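You operate a simulated robot arm through the tools that you are given. There is no shell and no other tool. Be economical: measure what you need, move in short steps, check, and stop when the job is done.

You run a simulated robot arm. Do the job below in one go: nothing can be reset, and whatever is moved stays where it is left.

JOB
Put one of the lemon soda cans from the top of the long counter on top of the white short paper roll.
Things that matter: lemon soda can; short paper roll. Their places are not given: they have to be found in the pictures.

The check looks at the end state, three seconds after you hand in, the way a careful person would. Anything else that was tipped, shoved, dropped, spilled or broken makes it a failure.

ROBOT AND FRAMES
A 7-joint arm with a two-finger parallel gripper, fixed in place. Base frame: the origin is at the foot of the arm, x ahead of it, y to its left, z up; the work surface is at about z = 900. Lengths are in mm, angles in degrees, forces in N, time in s.
With the tool pointing down near the work surface it reaches from about 300 to 680 mm from the base axis. Its first joint turns from -66.0 to 66.0 degrees. Payload 1.57 kg.
The TCP is the grasp point between the finger pads, 30 mm short of the fingertips. In the tool frame z runs along the fingers and y along their closing line. Largest opening 110 mm; finger width 24, thickness 12; the body of the gripper, 48 by 112 mm, starts 78 mm behind the TCP.
Orientation is told as [roll, pitch, yaw] about the base's x, y, z axes, in that order, counted from this pose: with the fingers straight down and closing along the base's y, the tool's x points along the base's -x, its y along +y and its z along -z.

CONTROLS
- The arm moves only by the tool step_arm. Its argument "motion" is a list of rows, each a list of 6 numbers: the shift along the tool's x, y, z in units of 20 mm (1.0 is 20 mm), then the turn, a rotation vector about the tool's x, y, z in units of 4 degrees (1.0 is 4 degrees). In form: [[tx, ty, tz, wx, wy, wz], ...]. A call has 1 to 12 rows; each row shifts and turns the commanded pose from where the row before left it, along the tool's axes as they then stand. "fingers" is the finger opening in cm, from 0 to 11, set as the call begins (left out, the last holds). A call with a number of a shift or a turn outside -1 to 1 is refused whole. Rows are played at 5 a second. More than 50 mm and 8.6 degrees between two rows, or a gripper value outside its range, and nothing of the call is played. A pose out of reach is approached as far as the arm can. The call stops where the force on the tool passes 40 N (or 10 N more than at its start, if that is more) or the arm is blocked; 0.2 s more then pass. The fingers move at their own pace (about 108 mm/s each) and stop on an object; they squeeze with about 41 N. The grip force told is the motor's: it shows also when the fingers shut on nothing. Time passes only in rows, and 0.2 s behind the last, so rows that do not move let the fingers close. It gives the time, the measured TCP pose, the force on the tool (base axes), the opening and the grip force at its end, in the units of the frame above (readings bear some noise).
- Cameras (640 x 400 px; columns grow to the right, rows downward): "scene" is fixed at [184.1, -417.3, 1397.1]; the picture's right is [0.45, -0.89, 0.00], its down [-0.56, -0.29, -0.77] and it looks along [0.69, 0.35, -0.63] (base axes); focal length 226 px, centre (320, 200). "wrist" rides on the gripper at [70, 16, -141] in the tool frame; the picture's right is [-0.23, 0.97, 0.00], its down [-0.85, -0.20, -0.48] and it looks along [-0.47, -0.11, 0.88] (tool axes); focal length 222 px, centre (320, 200).
- capture(camera): a new picture of that camera. It takes no simulated time.
- probe_pixels(camera, pixels): there is no depth. For up to 12 entries [column, row, z] of the newest picture of that camera ("zoom" is the newest enlarged one), the place [x, y] in the base frame at which the ray of that pixel passes the height z, good to about 3 mm. It takes no simulated time.
- close_up(camera, box): a new picture of the part [left, top, right, bottom] of that camera's present view, enlarged. It takes no simulated time.
- finish_job(): hands the job in; it is judged then, once.

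Go step by step. Measure first, check grasps and placings, and put right what went wrong. The budget is 60 turns and 20 pictures, counting those below and the enlarged ones. Unless the task says otherwise, let go and move clear before handing in, and close with one line.

The tools are called after "Request:" by a JSON object that holds its "op" and its "data". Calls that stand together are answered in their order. step_arm: Moves the arm, as the interface text tells. Its arguments: {"type":"object","properties":{"motion":{"type":"array","items":{"type":"array","items":{"type":"number"}}},"fingers":{"type":"number"}},"required":["motion"]} The other tools are called the same way: capture (camera) takes a picture; probe_pixels (camera, pixels) gives the place at which the rays of pixels pass given heights; close_up (camera, box) takes an enlarged picture of a part of a camera's view; finish_job () hands the job in.

At the start:

```text
t: 0.0
ee_pos: [447.6, -72.4, 1252.8]
ee_rot: [0.0, 0.0, 0.1]
force: [0.3, -1.3, -0.8]
opening: 110.0
gripper_force: 0.1
```

scene: 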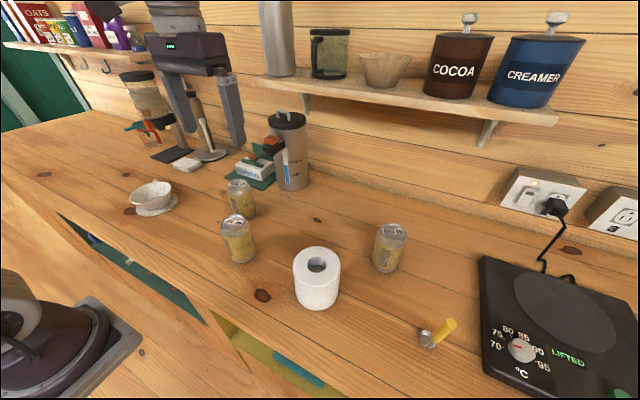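
wrist: 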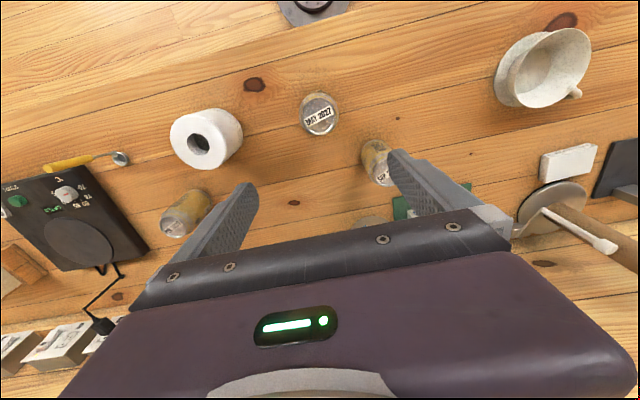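

The scene shows three yellowish cans near pixels (240,198), (238,238) and (390,247), and the paper roll near (317,278). I'll enlarge that area to tell the cans apart and measure.

Request:
{"op": "close_up", "data": {"camera": "scene", "box": [200, 160, 440, 320]}}

Request:
{"op": "close_up", "data": {"camera": "wrist", "box": [130, 70, 430, 260]}}

```text
2.50 times, centred on (320, 240) of scene
```

zoom: 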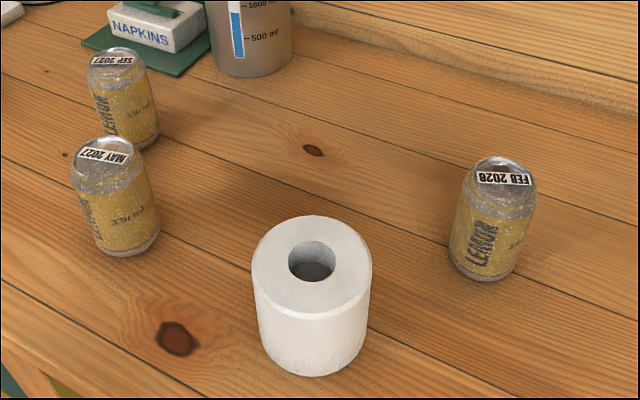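

```text
2.11 times, centred on (280, 165) of wrist
```

zoom: 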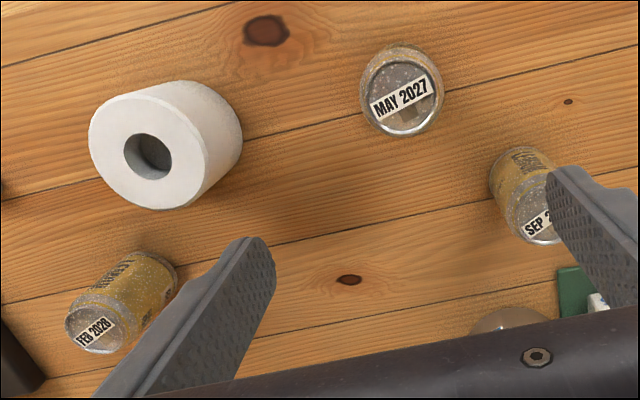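

All three cans are lemon soda, so any will do. I'll triangulate the can tops and the roll from both views.

Request:
{"op": "probe_pixels", "data": {"camera": "scene", "pixels": [[232.8, 222, 980], [232.8, 222, 1000], [232.8, 222, 1020], [393.2, 230.8, 980], [393.2, 230.8, 1000], [393.2, 230.8, 1020], [316.8, 265.2, 980], [316.8, 265.2, 1000], [316.8, 265.2, 1020], [242, 262, 900], [387.2, 272.4, 900], [318, 310.4, 900]]}}

Request:
{"op": "probe_pixels", "data": {"camera": "wrist", "pixels": [[319.8, 115.8, 980], [319.8, 115.8, 1000], [319.8, 115.8, 1020], [173, 226, 980], [173, 226, 1000], [173, 226, 1020], [198, 145.3, 980], [198, 145.3, 1000], [198, 145.3, 1020]]}}

Request:
{"op": "probe_pixels", "data": {"camera": "scene", "pixels": [[292.8, 265, 1000], [340.8, 265, 1000], [317, 246.5, 1000], [317, 285.2, 1000], [378, 228, 1010], [408, 234, 1010], [220, 222, 1010], [247, 222, 1010]]}}

```text
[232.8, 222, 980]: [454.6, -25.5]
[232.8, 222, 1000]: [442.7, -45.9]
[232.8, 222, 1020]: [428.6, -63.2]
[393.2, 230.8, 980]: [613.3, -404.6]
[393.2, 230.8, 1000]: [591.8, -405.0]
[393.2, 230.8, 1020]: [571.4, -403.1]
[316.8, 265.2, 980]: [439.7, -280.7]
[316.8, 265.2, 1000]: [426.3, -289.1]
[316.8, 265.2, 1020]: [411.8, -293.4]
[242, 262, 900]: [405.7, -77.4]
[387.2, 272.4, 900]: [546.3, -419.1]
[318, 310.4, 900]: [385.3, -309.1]
```

```text
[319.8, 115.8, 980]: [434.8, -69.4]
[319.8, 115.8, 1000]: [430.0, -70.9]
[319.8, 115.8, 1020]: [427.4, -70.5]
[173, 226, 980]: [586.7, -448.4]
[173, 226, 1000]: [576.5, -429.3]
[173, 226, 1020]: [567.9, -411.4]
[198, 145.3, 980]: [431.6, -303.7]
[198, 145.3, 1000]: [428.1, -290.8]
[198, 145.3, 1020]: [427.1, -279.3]
```

```text
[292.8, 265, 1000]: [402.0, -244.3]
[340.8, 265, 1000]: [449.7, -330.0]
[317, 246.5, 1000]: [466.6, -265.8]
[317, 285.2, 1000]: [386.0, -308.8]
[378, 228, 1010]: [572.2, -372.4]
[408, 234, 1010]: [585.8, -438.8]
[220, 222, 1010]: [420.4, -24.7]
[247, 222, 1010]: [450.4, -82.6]
```

The tops triangulate as follows: MAY can at about (430,-66), z about 1022; roll at about (427,-290), z about 1000; the FEB can is out of reach. I'll go above the MAY can and look.

Request:
{"op": "step_arm", "data": {"motion": [[0.88, 0.32, 0, 0, 0, 0], [0, 0, 1, 0, 0, 0], [0, 0, 1, 0, 0, 0], [0, 0, 1, 0, 0, 0], [0, 0, 1, 0, 0, 0], [0, 0, 1, 0, 0, 0], [0, 0, 1, 0, 0, 0], [0, 0, 0.6, 0, 0, 0]], "fingers": 11}}

Request:
{"op": "capture", "data": {"camera": "wrist"}}

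Request:
{"op": "capture", "data": {"camera": "scene"}}

```text
t: 1.8
ee_pos: [431.6, -67.5, 1120.4]
ee_rot: [0.0, -0.1, 0.0]
force: [0.7, -0.1, -0.4]
opening: 109.8
gripper_force: 0.1
```

```text
15 pictures are left
```

wrist: 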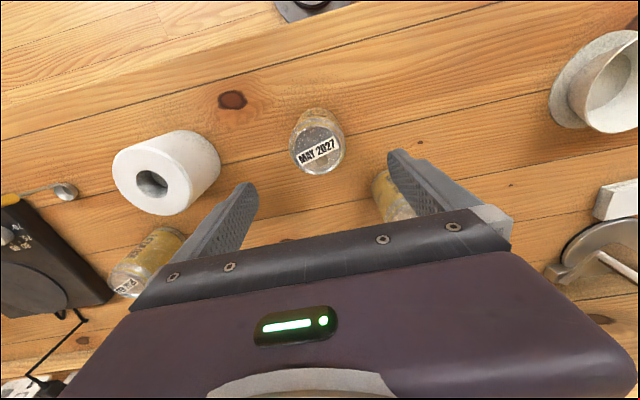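

```text
14 pictures are left
```

scene: 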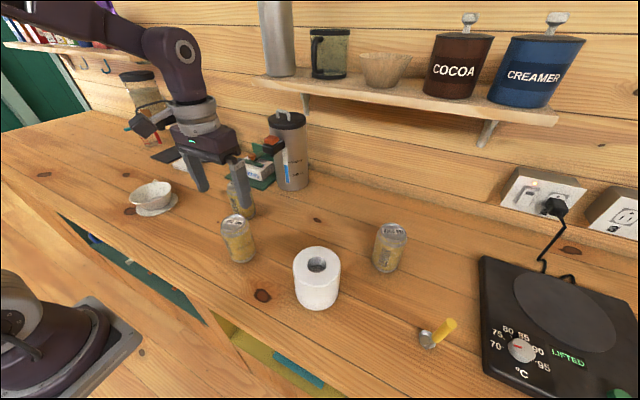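

The can top is at wrist (318,153), matching the TCP axis projection (320,152). I'll probe the MAY and SEP tops to confirm centring and finger clearance.

Request:
{"op": "probe_pixels", "data": {"camera": "wrist", "pixels": [[320, 152, 1020], [290, 152, 1020], [345, 148, 1020], [320, 174, 1020], [319, 129, 1020], [385, 220, 1000], [375, 185, 900]]}}

Request:
{"op": "probe_pixels", "data": {"camera": "scene", "pixels": [[232.8, 222, 1022], [240, 183, 1022], [224, 222, 1022], [249, 222, 1022], [244, 218, 900]]}}

Request:
{"op": "close_up", "data": {"camera": "wrist", "box": [240, 80, 400, 180]}}

```text
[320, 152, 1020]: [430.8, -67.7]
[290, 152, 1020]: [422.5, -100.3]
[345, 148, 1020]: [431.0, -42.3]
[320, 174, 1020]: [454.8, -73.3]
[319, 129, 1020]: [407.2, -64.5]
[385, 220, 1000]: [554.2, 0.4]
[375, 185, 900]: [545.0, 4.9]
```

```text
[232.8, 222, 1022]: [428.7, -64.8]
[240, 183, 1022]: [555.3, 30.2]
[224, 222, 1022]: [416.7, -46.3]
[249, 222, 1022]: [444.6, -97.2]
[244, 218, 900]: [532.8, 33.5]
```

```text
4.00 times, centred on (320, 130) of wrist
```

zoom: 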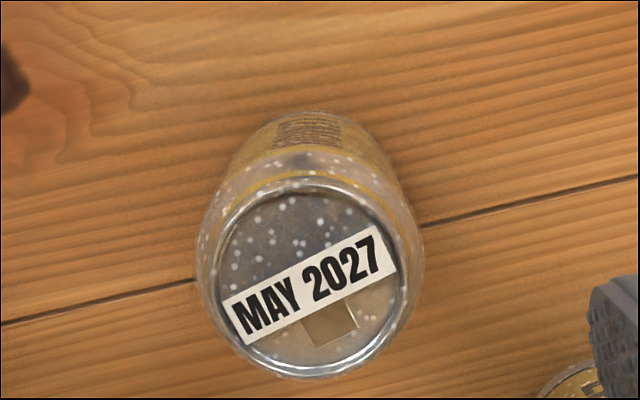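

The can is centred to within about 3 mm and the SEP can is far clear. I'll descend to z about 970.

Request:
{"op": "step_arm", "data": {"motion": [[0.1, -0.05, 1, 0, 0, 0], [0, 0, 1, 0, 0, 0], [0, 0, 1, 0, 0, 0], [0, 0, 1, 0, 0, 0], [0, 0, 1, 0, 0, 0], [0, 0, 1, 0, 0, 0], [0, 0, 1, 0, 0, 0], [0, 0, 0.5, 0, 0, 0], [0, 0, 0, 0, 0, 0]]}}

Request:
{"op": "capture", "data": {"camera": "scene"}}

```text
t: 3.8
ee_pos: [431.5, -68.4, 969.3]
ee_rot: [0.0, 0.0, 0.0]
force: [0.5, 0.3, -0.6]
opening: 110.0
gripper_force: 0.1
```

```text
12 pictures are left
```

scene: 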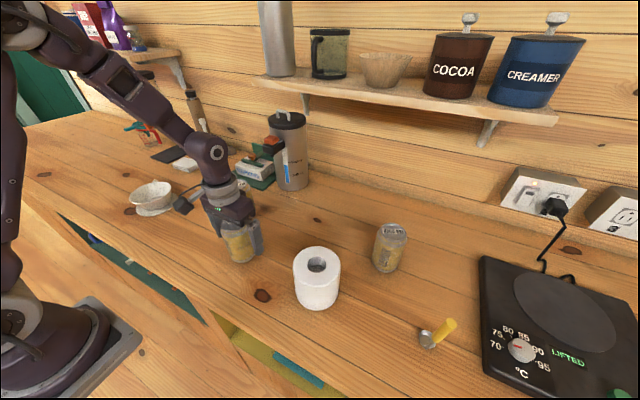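

The fingers straddle the can with no contact force. Closing now.

Request:
{"op": "step_arm", "data": {"motion": [[0, 0, 0, 0, 0, 0], [0, 0, 0, 0, 0, 0], [0, 0, 0, 0, 0, 0], [0, 0, 0, 0, 0, 0], [0, 0, 0, 0, 0, 0]], "fingers": 5.5}}

```text
t: 5.0
ee_pos: [430.5, -68.4, 970.2]
ee_rot: [0.0, -0.1, 0.0]
force: [0.1, -1.4, 0.4]
opening: 65.6
gripper_force: 41.0
```

Gripped at 65.6 mm with 41 N. Lifting about 160 mm.

Request:
{"op": "step_arm", "data": {"motion": [[0, 0, -0.5, 0, 0, 0], [0, 0, -1, 0, 0, 0], [0, 0, -1, 0, 0, 0], [0, 0, -1, 0, 0, 0], [0, 0, -1, 0, 0, 0], [0, 0, -1, 0, 0, 0], [0, 0, -1, 0, 0, 0], [0, 0, -1, 0, 0, 0], [0, 0, -0.5, 0, 0, 0]]}}

Request:
{"op": "capture", "data": {"camera": "wrist"}}

```text
t: 7.0
ee_pos: [428.6, -67.3, 1130.7]
ee_rot: [0.0, 0.1, -0.1]
force: [-0.2, -0.7, -3.8]
opening: 65.4
gripper_force: 40.8
```

```text
11 pictures are left
```

wrist: 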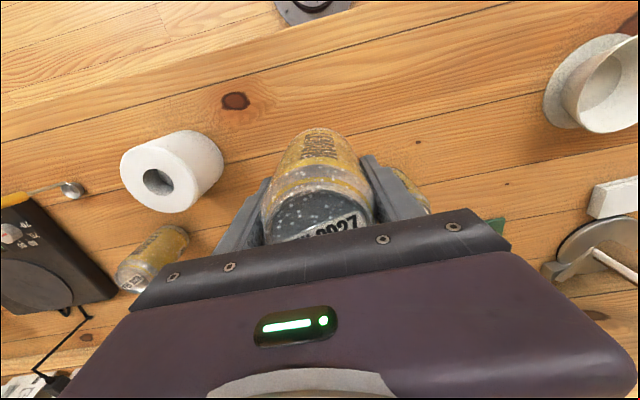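

The can is held level. I'll refine the roll's centre and top height from its rim at wrist (120-203, ~181) and the hole at (158,183).

Request:
{"op": "probe_pixels", "data": {"camera": "wrist", "pixels": [[158, 182, 990], [158, 182, 1000], [158, 182, 1010], [120, 168, 1000], [199, 190, 1000], [172, 213, 1000], [148, 148, 1000]]}}

Request:
{"op": "probe_pixels", "data": {"camera": "scene", "pixels": [[316.8, 265.2, 990], [316.8, 265.2, 1000], [316.8, 265.2, 1010]]}}

```text
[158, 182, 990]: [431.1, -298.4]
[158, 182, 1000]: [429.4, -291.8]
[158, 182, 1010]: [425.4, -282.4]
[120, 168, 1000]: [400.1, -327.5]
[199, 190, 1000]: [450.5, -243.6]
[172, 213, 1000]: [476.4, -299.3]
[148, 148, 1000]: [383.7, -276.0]
```

```text
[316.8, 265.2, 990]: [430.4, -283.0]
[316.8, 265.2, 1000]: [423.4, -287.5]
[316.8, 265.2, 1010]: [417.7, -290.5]
```

The roll's centre is about (428,-289) with its top at about z 1002. I'll carry the can sideways 222 mm.

Request:
{"op": "step_arm", "data": {"motion": [[0, -0.5, 0, 0, 0, 0], [0, -1, 0, 0, 0, 0], [0, -1, 0, 0, 0, 0], [0, -1, 0, 0, 0, 0], [0, -1, 0, 0, 0, 0], [0, -1, 0, 0, 0, 0], [0, -1, 0, 0, 0, 0], [0, -1, 0, 0, 0, 0], [0, -1, 0, 0, 0, 0], [0, -1, 0, 0, 0, 0], [0, -1, 0, 0, 0, 0], [0, -0.58, 0, 0, 0, 0]]}}

Request:
{"op": "capture", "data": {"camera": "scene"}}

Request:
{"op": "capture", "data": {"camera": "wrist"}}

```text
t: 9.6
ee_pos: [426.5, -287.9, 1132.2]
ee_rot: [0.0, -0.1, 0.0]
force: [-0.1, 0.3, -4.5]
opening: 65.4
gripper_force: 41.3
```

```text
10 pictures are left
```

scene: 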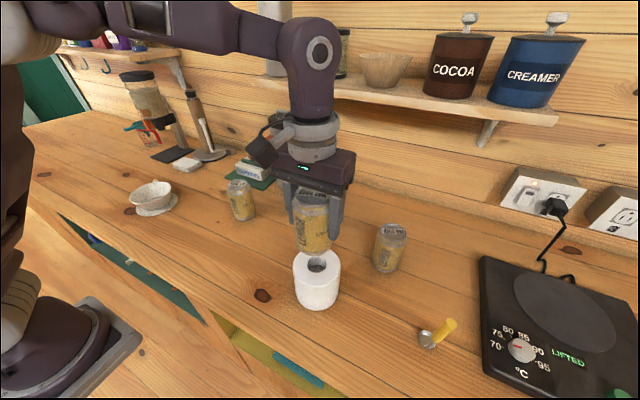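

```text
9 pictures are left
```

wrist: 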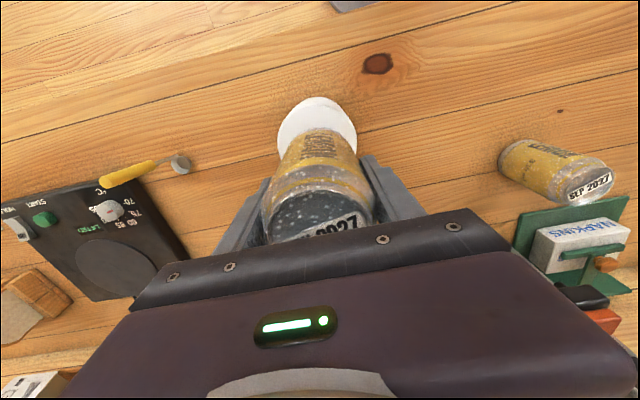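

The can is above the roll with its bottom near z 1062. Lowering 45 mm, then checking alignment.

Request:
{"op": "step_arm", "data": {"motion": [[0, 0, 0.8, 0, 0, 0], [0, 0, 0.8, 0, 0, 0], [0, 0, 0.65, 0, 0, 0], [0, 0, 0, 0, 0, 0]]}}

Request:
{"op": "close_up", "data": {"camera": "scene", "box": [240, 160, 400, 320]}}

Request:
{"op": "close_up", "data": {"camera": "wrist", "box": [220, 70, 420, 250]}}

```text
t: 10.6
ee_pos: [429.1, -289.0, 1086.5]
ee_rot: [0.0, 0.1, -0.1]
force: [-0.1, 0.0, -3.4]
opening: 65.3
gripper_force: 40.4
```

```text
2.50 times, centred on (320, 240) of scene
```

zoom: 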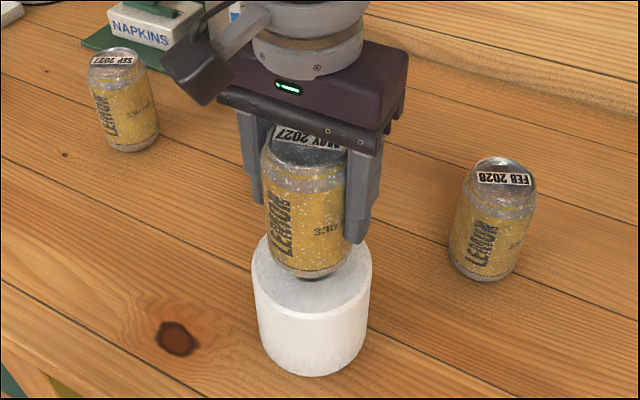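

```text
2.22 times, centred on (320, 160) of wrist
```

zoom: 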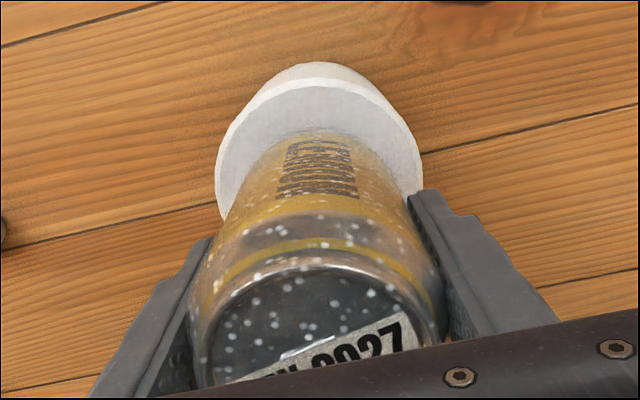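

Alignment is good, with the can about 4 mm left of the roll's centre in the scene zoom (305 against 312). I'll shift slightly and lower gently.

Request:
{"op": "step_arm", "data": {"motion": [[0, -0.15, 0.2, 0, 0, 0], [0, 0, 0.15, 0, 0, 0], [0, 0, 0.1, 0, 0, 0], [0, 0, 0.1, 0, 0, 0], [0, 0, 0, 0, 0, 0]]}}

```text
t: 11.8
ee_pos: [428.1, -293.4, 1073.8]
ee_rot: [0.0, 0.0, -0.1]
force: [0.6, -0.2, -4.3]
opening: 65.4
gripper_force: 41.2
```

No contact yet at z 1074, so I'll go down in 1 mm steps.

Request:
{"op": "step_arm", "data": {"motion": [[0, 0, 0.06, 0, 0, 0], [0, 0, 0.06, 0, 0, 0], [0, 0, 0, 0, 0, 0]]}}

Request:
{"op": "close_up", "data": {"camera": "scene", "box": [270, 220, 370, 320]}}

```text
t: 12.6
ee_pos: [427.8, -292.4, 1071.3]
ee_rot: [0.1, 0.0, -0.1]
force: [0.3, 0.2, -4.4]
opening: 65.5
gripper_force: 41.2
```

```text
4.00 times, centred on (320, 270) of scene
```

zoom: 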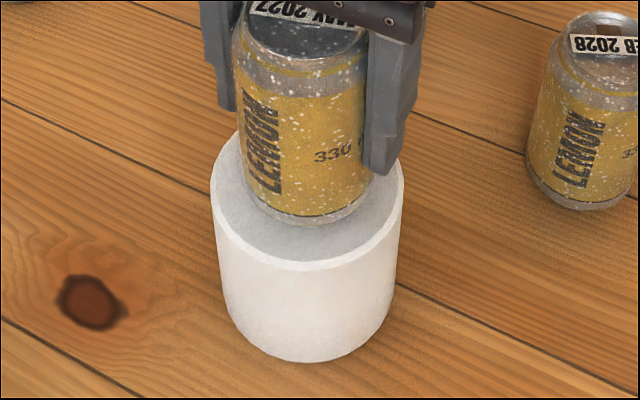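

The gap in front still looks larger than a seated can would leave, with the force at the can's weight only. Continuing in small steps.

Request:
{"op": "step_arm", "data": {"motion": [[0, 0, 0.08, 0, 0, 0], [0, 0, 0.08, 0, 0, 0], [0, 0, 0, 0, 0, 0]]}}

```text
t: 13.4
ee_pos: [427.4, -293.0, 1069.8]
ee_rot: [-0.1, 0.0, 0.0]
force: [-5.0, 5.0, 26.8]
opening: 65.4
gripper_force: 41.2
```

Contact: 27 N upward at z 1070. I'll ease off about 1 mm and inspect the centring.

Request:
{"op": "step_arm", "data": {"motion": [[0, 0, -0.05, 0, 0, 0], [0, 0, 0, 0, 0, 0]]}}

Request:
{"op": "close_up", "data": {"camera": "scene", "box": [270, 220, 370, 320]}}

```text
t: 14.0
ee_pos: [429.0, -292.1, 1069.1]
ee_rot: [-0.3, -0.1, 0.1]
force: [-5.8, 1.1, 37.8]
opening: 65.8
gripper_force: 40.6
```

```text
4.00 times, centred on (320, 270) of scene
```

zoom: 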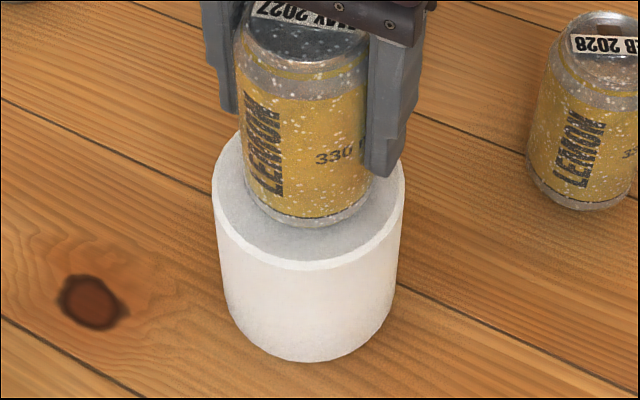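

Force is still 38 N, so I'll raise a little more and measure the offset between the can's bottom edge (305,229) and the rim (308,268).

Request:
{"op": "probe_pixels", "data": {"camera": "zoom", "pixels": [[305, 229, 1000], [308, 266, 1000], [236, 195, 1000], [375, 195, 1000], [213, 190, 1000], [404, 185, 1000]]}}

Request:
{"op": "step_arm", "data": {"motion": [[0, 0, -0.1, 0, 0, 0], [0, 0, 0, 0, 0, 0], [0, 0, 0, 0, 0, 0]]}}

```text
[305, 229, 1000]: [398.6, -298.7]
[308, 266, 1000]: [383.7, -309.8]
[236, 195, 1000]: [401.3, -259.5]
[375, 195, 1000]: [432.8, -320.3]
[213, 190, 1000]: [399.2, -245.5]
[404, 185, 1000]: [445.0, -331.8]
```

```text
t: 14.8
ee_pos: [427.0, -291.8, 1070.1]
ee_rot: [0.2, 0.1, 0.0]
force: [0.4, -0.2, -3.0]
opening: 65.5
gripper_force: 40.7
```

Front gap is about 18 mm (nominal 15), so the can is well centred. Force shows it just off the surface; I'll lower it 1 mm to touch.

Request:
{"op": "step_arm", "data": {"motion": [[0, 0, 0.06, 0, 0, 0], [0, 0, 0, 0, 0, 0], [0, 0, 0, 0, 0, 0]]}}

```text
t: 15.6
ee_pos: [428.2, -291.4, 1070.9]
ee_rot: [0.0, 0.0, 0.0]
force: [0.4, 1.0, -4.6]
opening: 65.5
gripper_force: 40.6
```

Request:
{"op": "step_arm", "data": {"motion": [[0, 0, 0.05, 0, 0, 0], [0, 0, 0, 0, 0, 0], [0, 0, 0, 0, 0, 0]]}}

```text
t: 16.4
ee_pos: [428.7, -292.4, 1069.8]
ee_rot: [-0.1, 0.0, 0.0]
force: [-0.9, 0.6, -2.4]
opening: 65.6
gripper_force: 41.0
```

The weight is starting to come off (-2.4 N), so the can is just touching. Releasing.

Request:
{"op": "step_arm", "data": {"motion": [[0, 0, 0, 0, 0, 0], [0, 0, 0, 0, 0, 0], [0, 0, 0, 0, 0, 0], [0, 0, 0, 0, 0, 0]], "fingers": 9.5}}

Request:
{"op": "close_up", "data": {"camera": "scene", "box": [240, 160, 400, 320]}}

```text
t: 17.4
ee_pos: [427.7, -292.5, 1070.2]
ee_rot: [0.0, 0.1, 0.0]
force: [-0.7, -0.1, 0.2]
opening: 95.2
gripper_force: 0.0
```

```text
2.50 times, centred on (320, 240) of scene
```

zoom: 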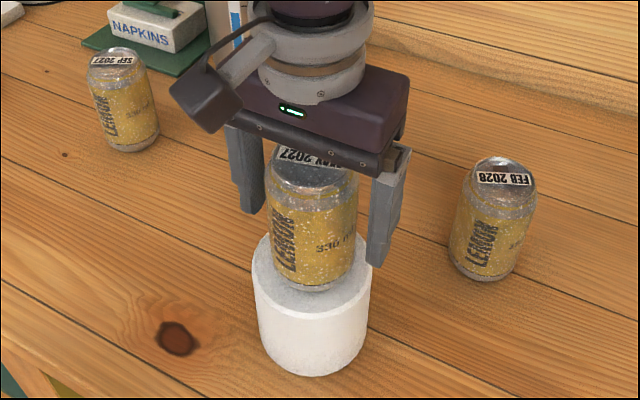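

The can stands upright on the roll and both fingers are clear of it. Retreating straight up.

Request:
{"op": "step_arm", "data": {"motion": [[0, 0, -0.5, 0, 0, 0], [0, 0, -1, 0, 0, 0], [0, 0, -1, 0, 0, 0], [0, 0, -1, 0, 0, 0], [0, 0, -1, 0, 0, 0], [0, 0, -1, 0, 0, 0], [0, 0, -1, 0, 0, 0], [0, 0, -1, 0, 0, 0]]}}

Request:
{"op": "capture", "data": {"camera": "scene"}}

```text
t: 19.2
ee_pos: [426.9, -292.7, 1221.5]
ee_rot: [0.1, 0.0, 0.0]
force: [0.2, -0.1, -0.3]
opening: 95.1
gripper_force: 0.1
```

```text
3 pictures are left
```

scene: 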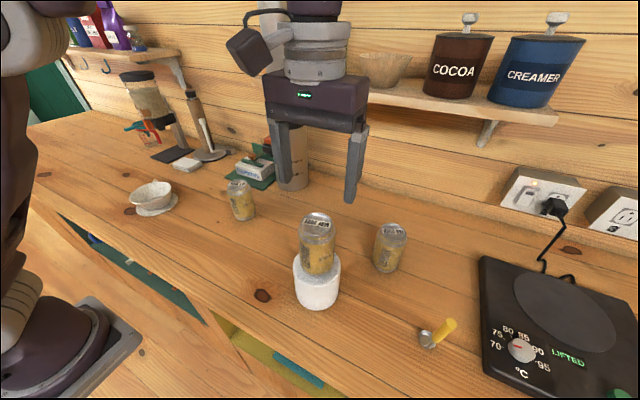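

The can stands upright on the roll at (318,245), the gripper is clear and nothing else has moved. Handing in.

Request:
{"op": "finish_job", "data": {}}

```text
The job is handed in.
```

The lemon soda can marked MAY 2027 is standing upright on the white short paper roll, the gripper is clear, and the last picture shows nothing else moved.
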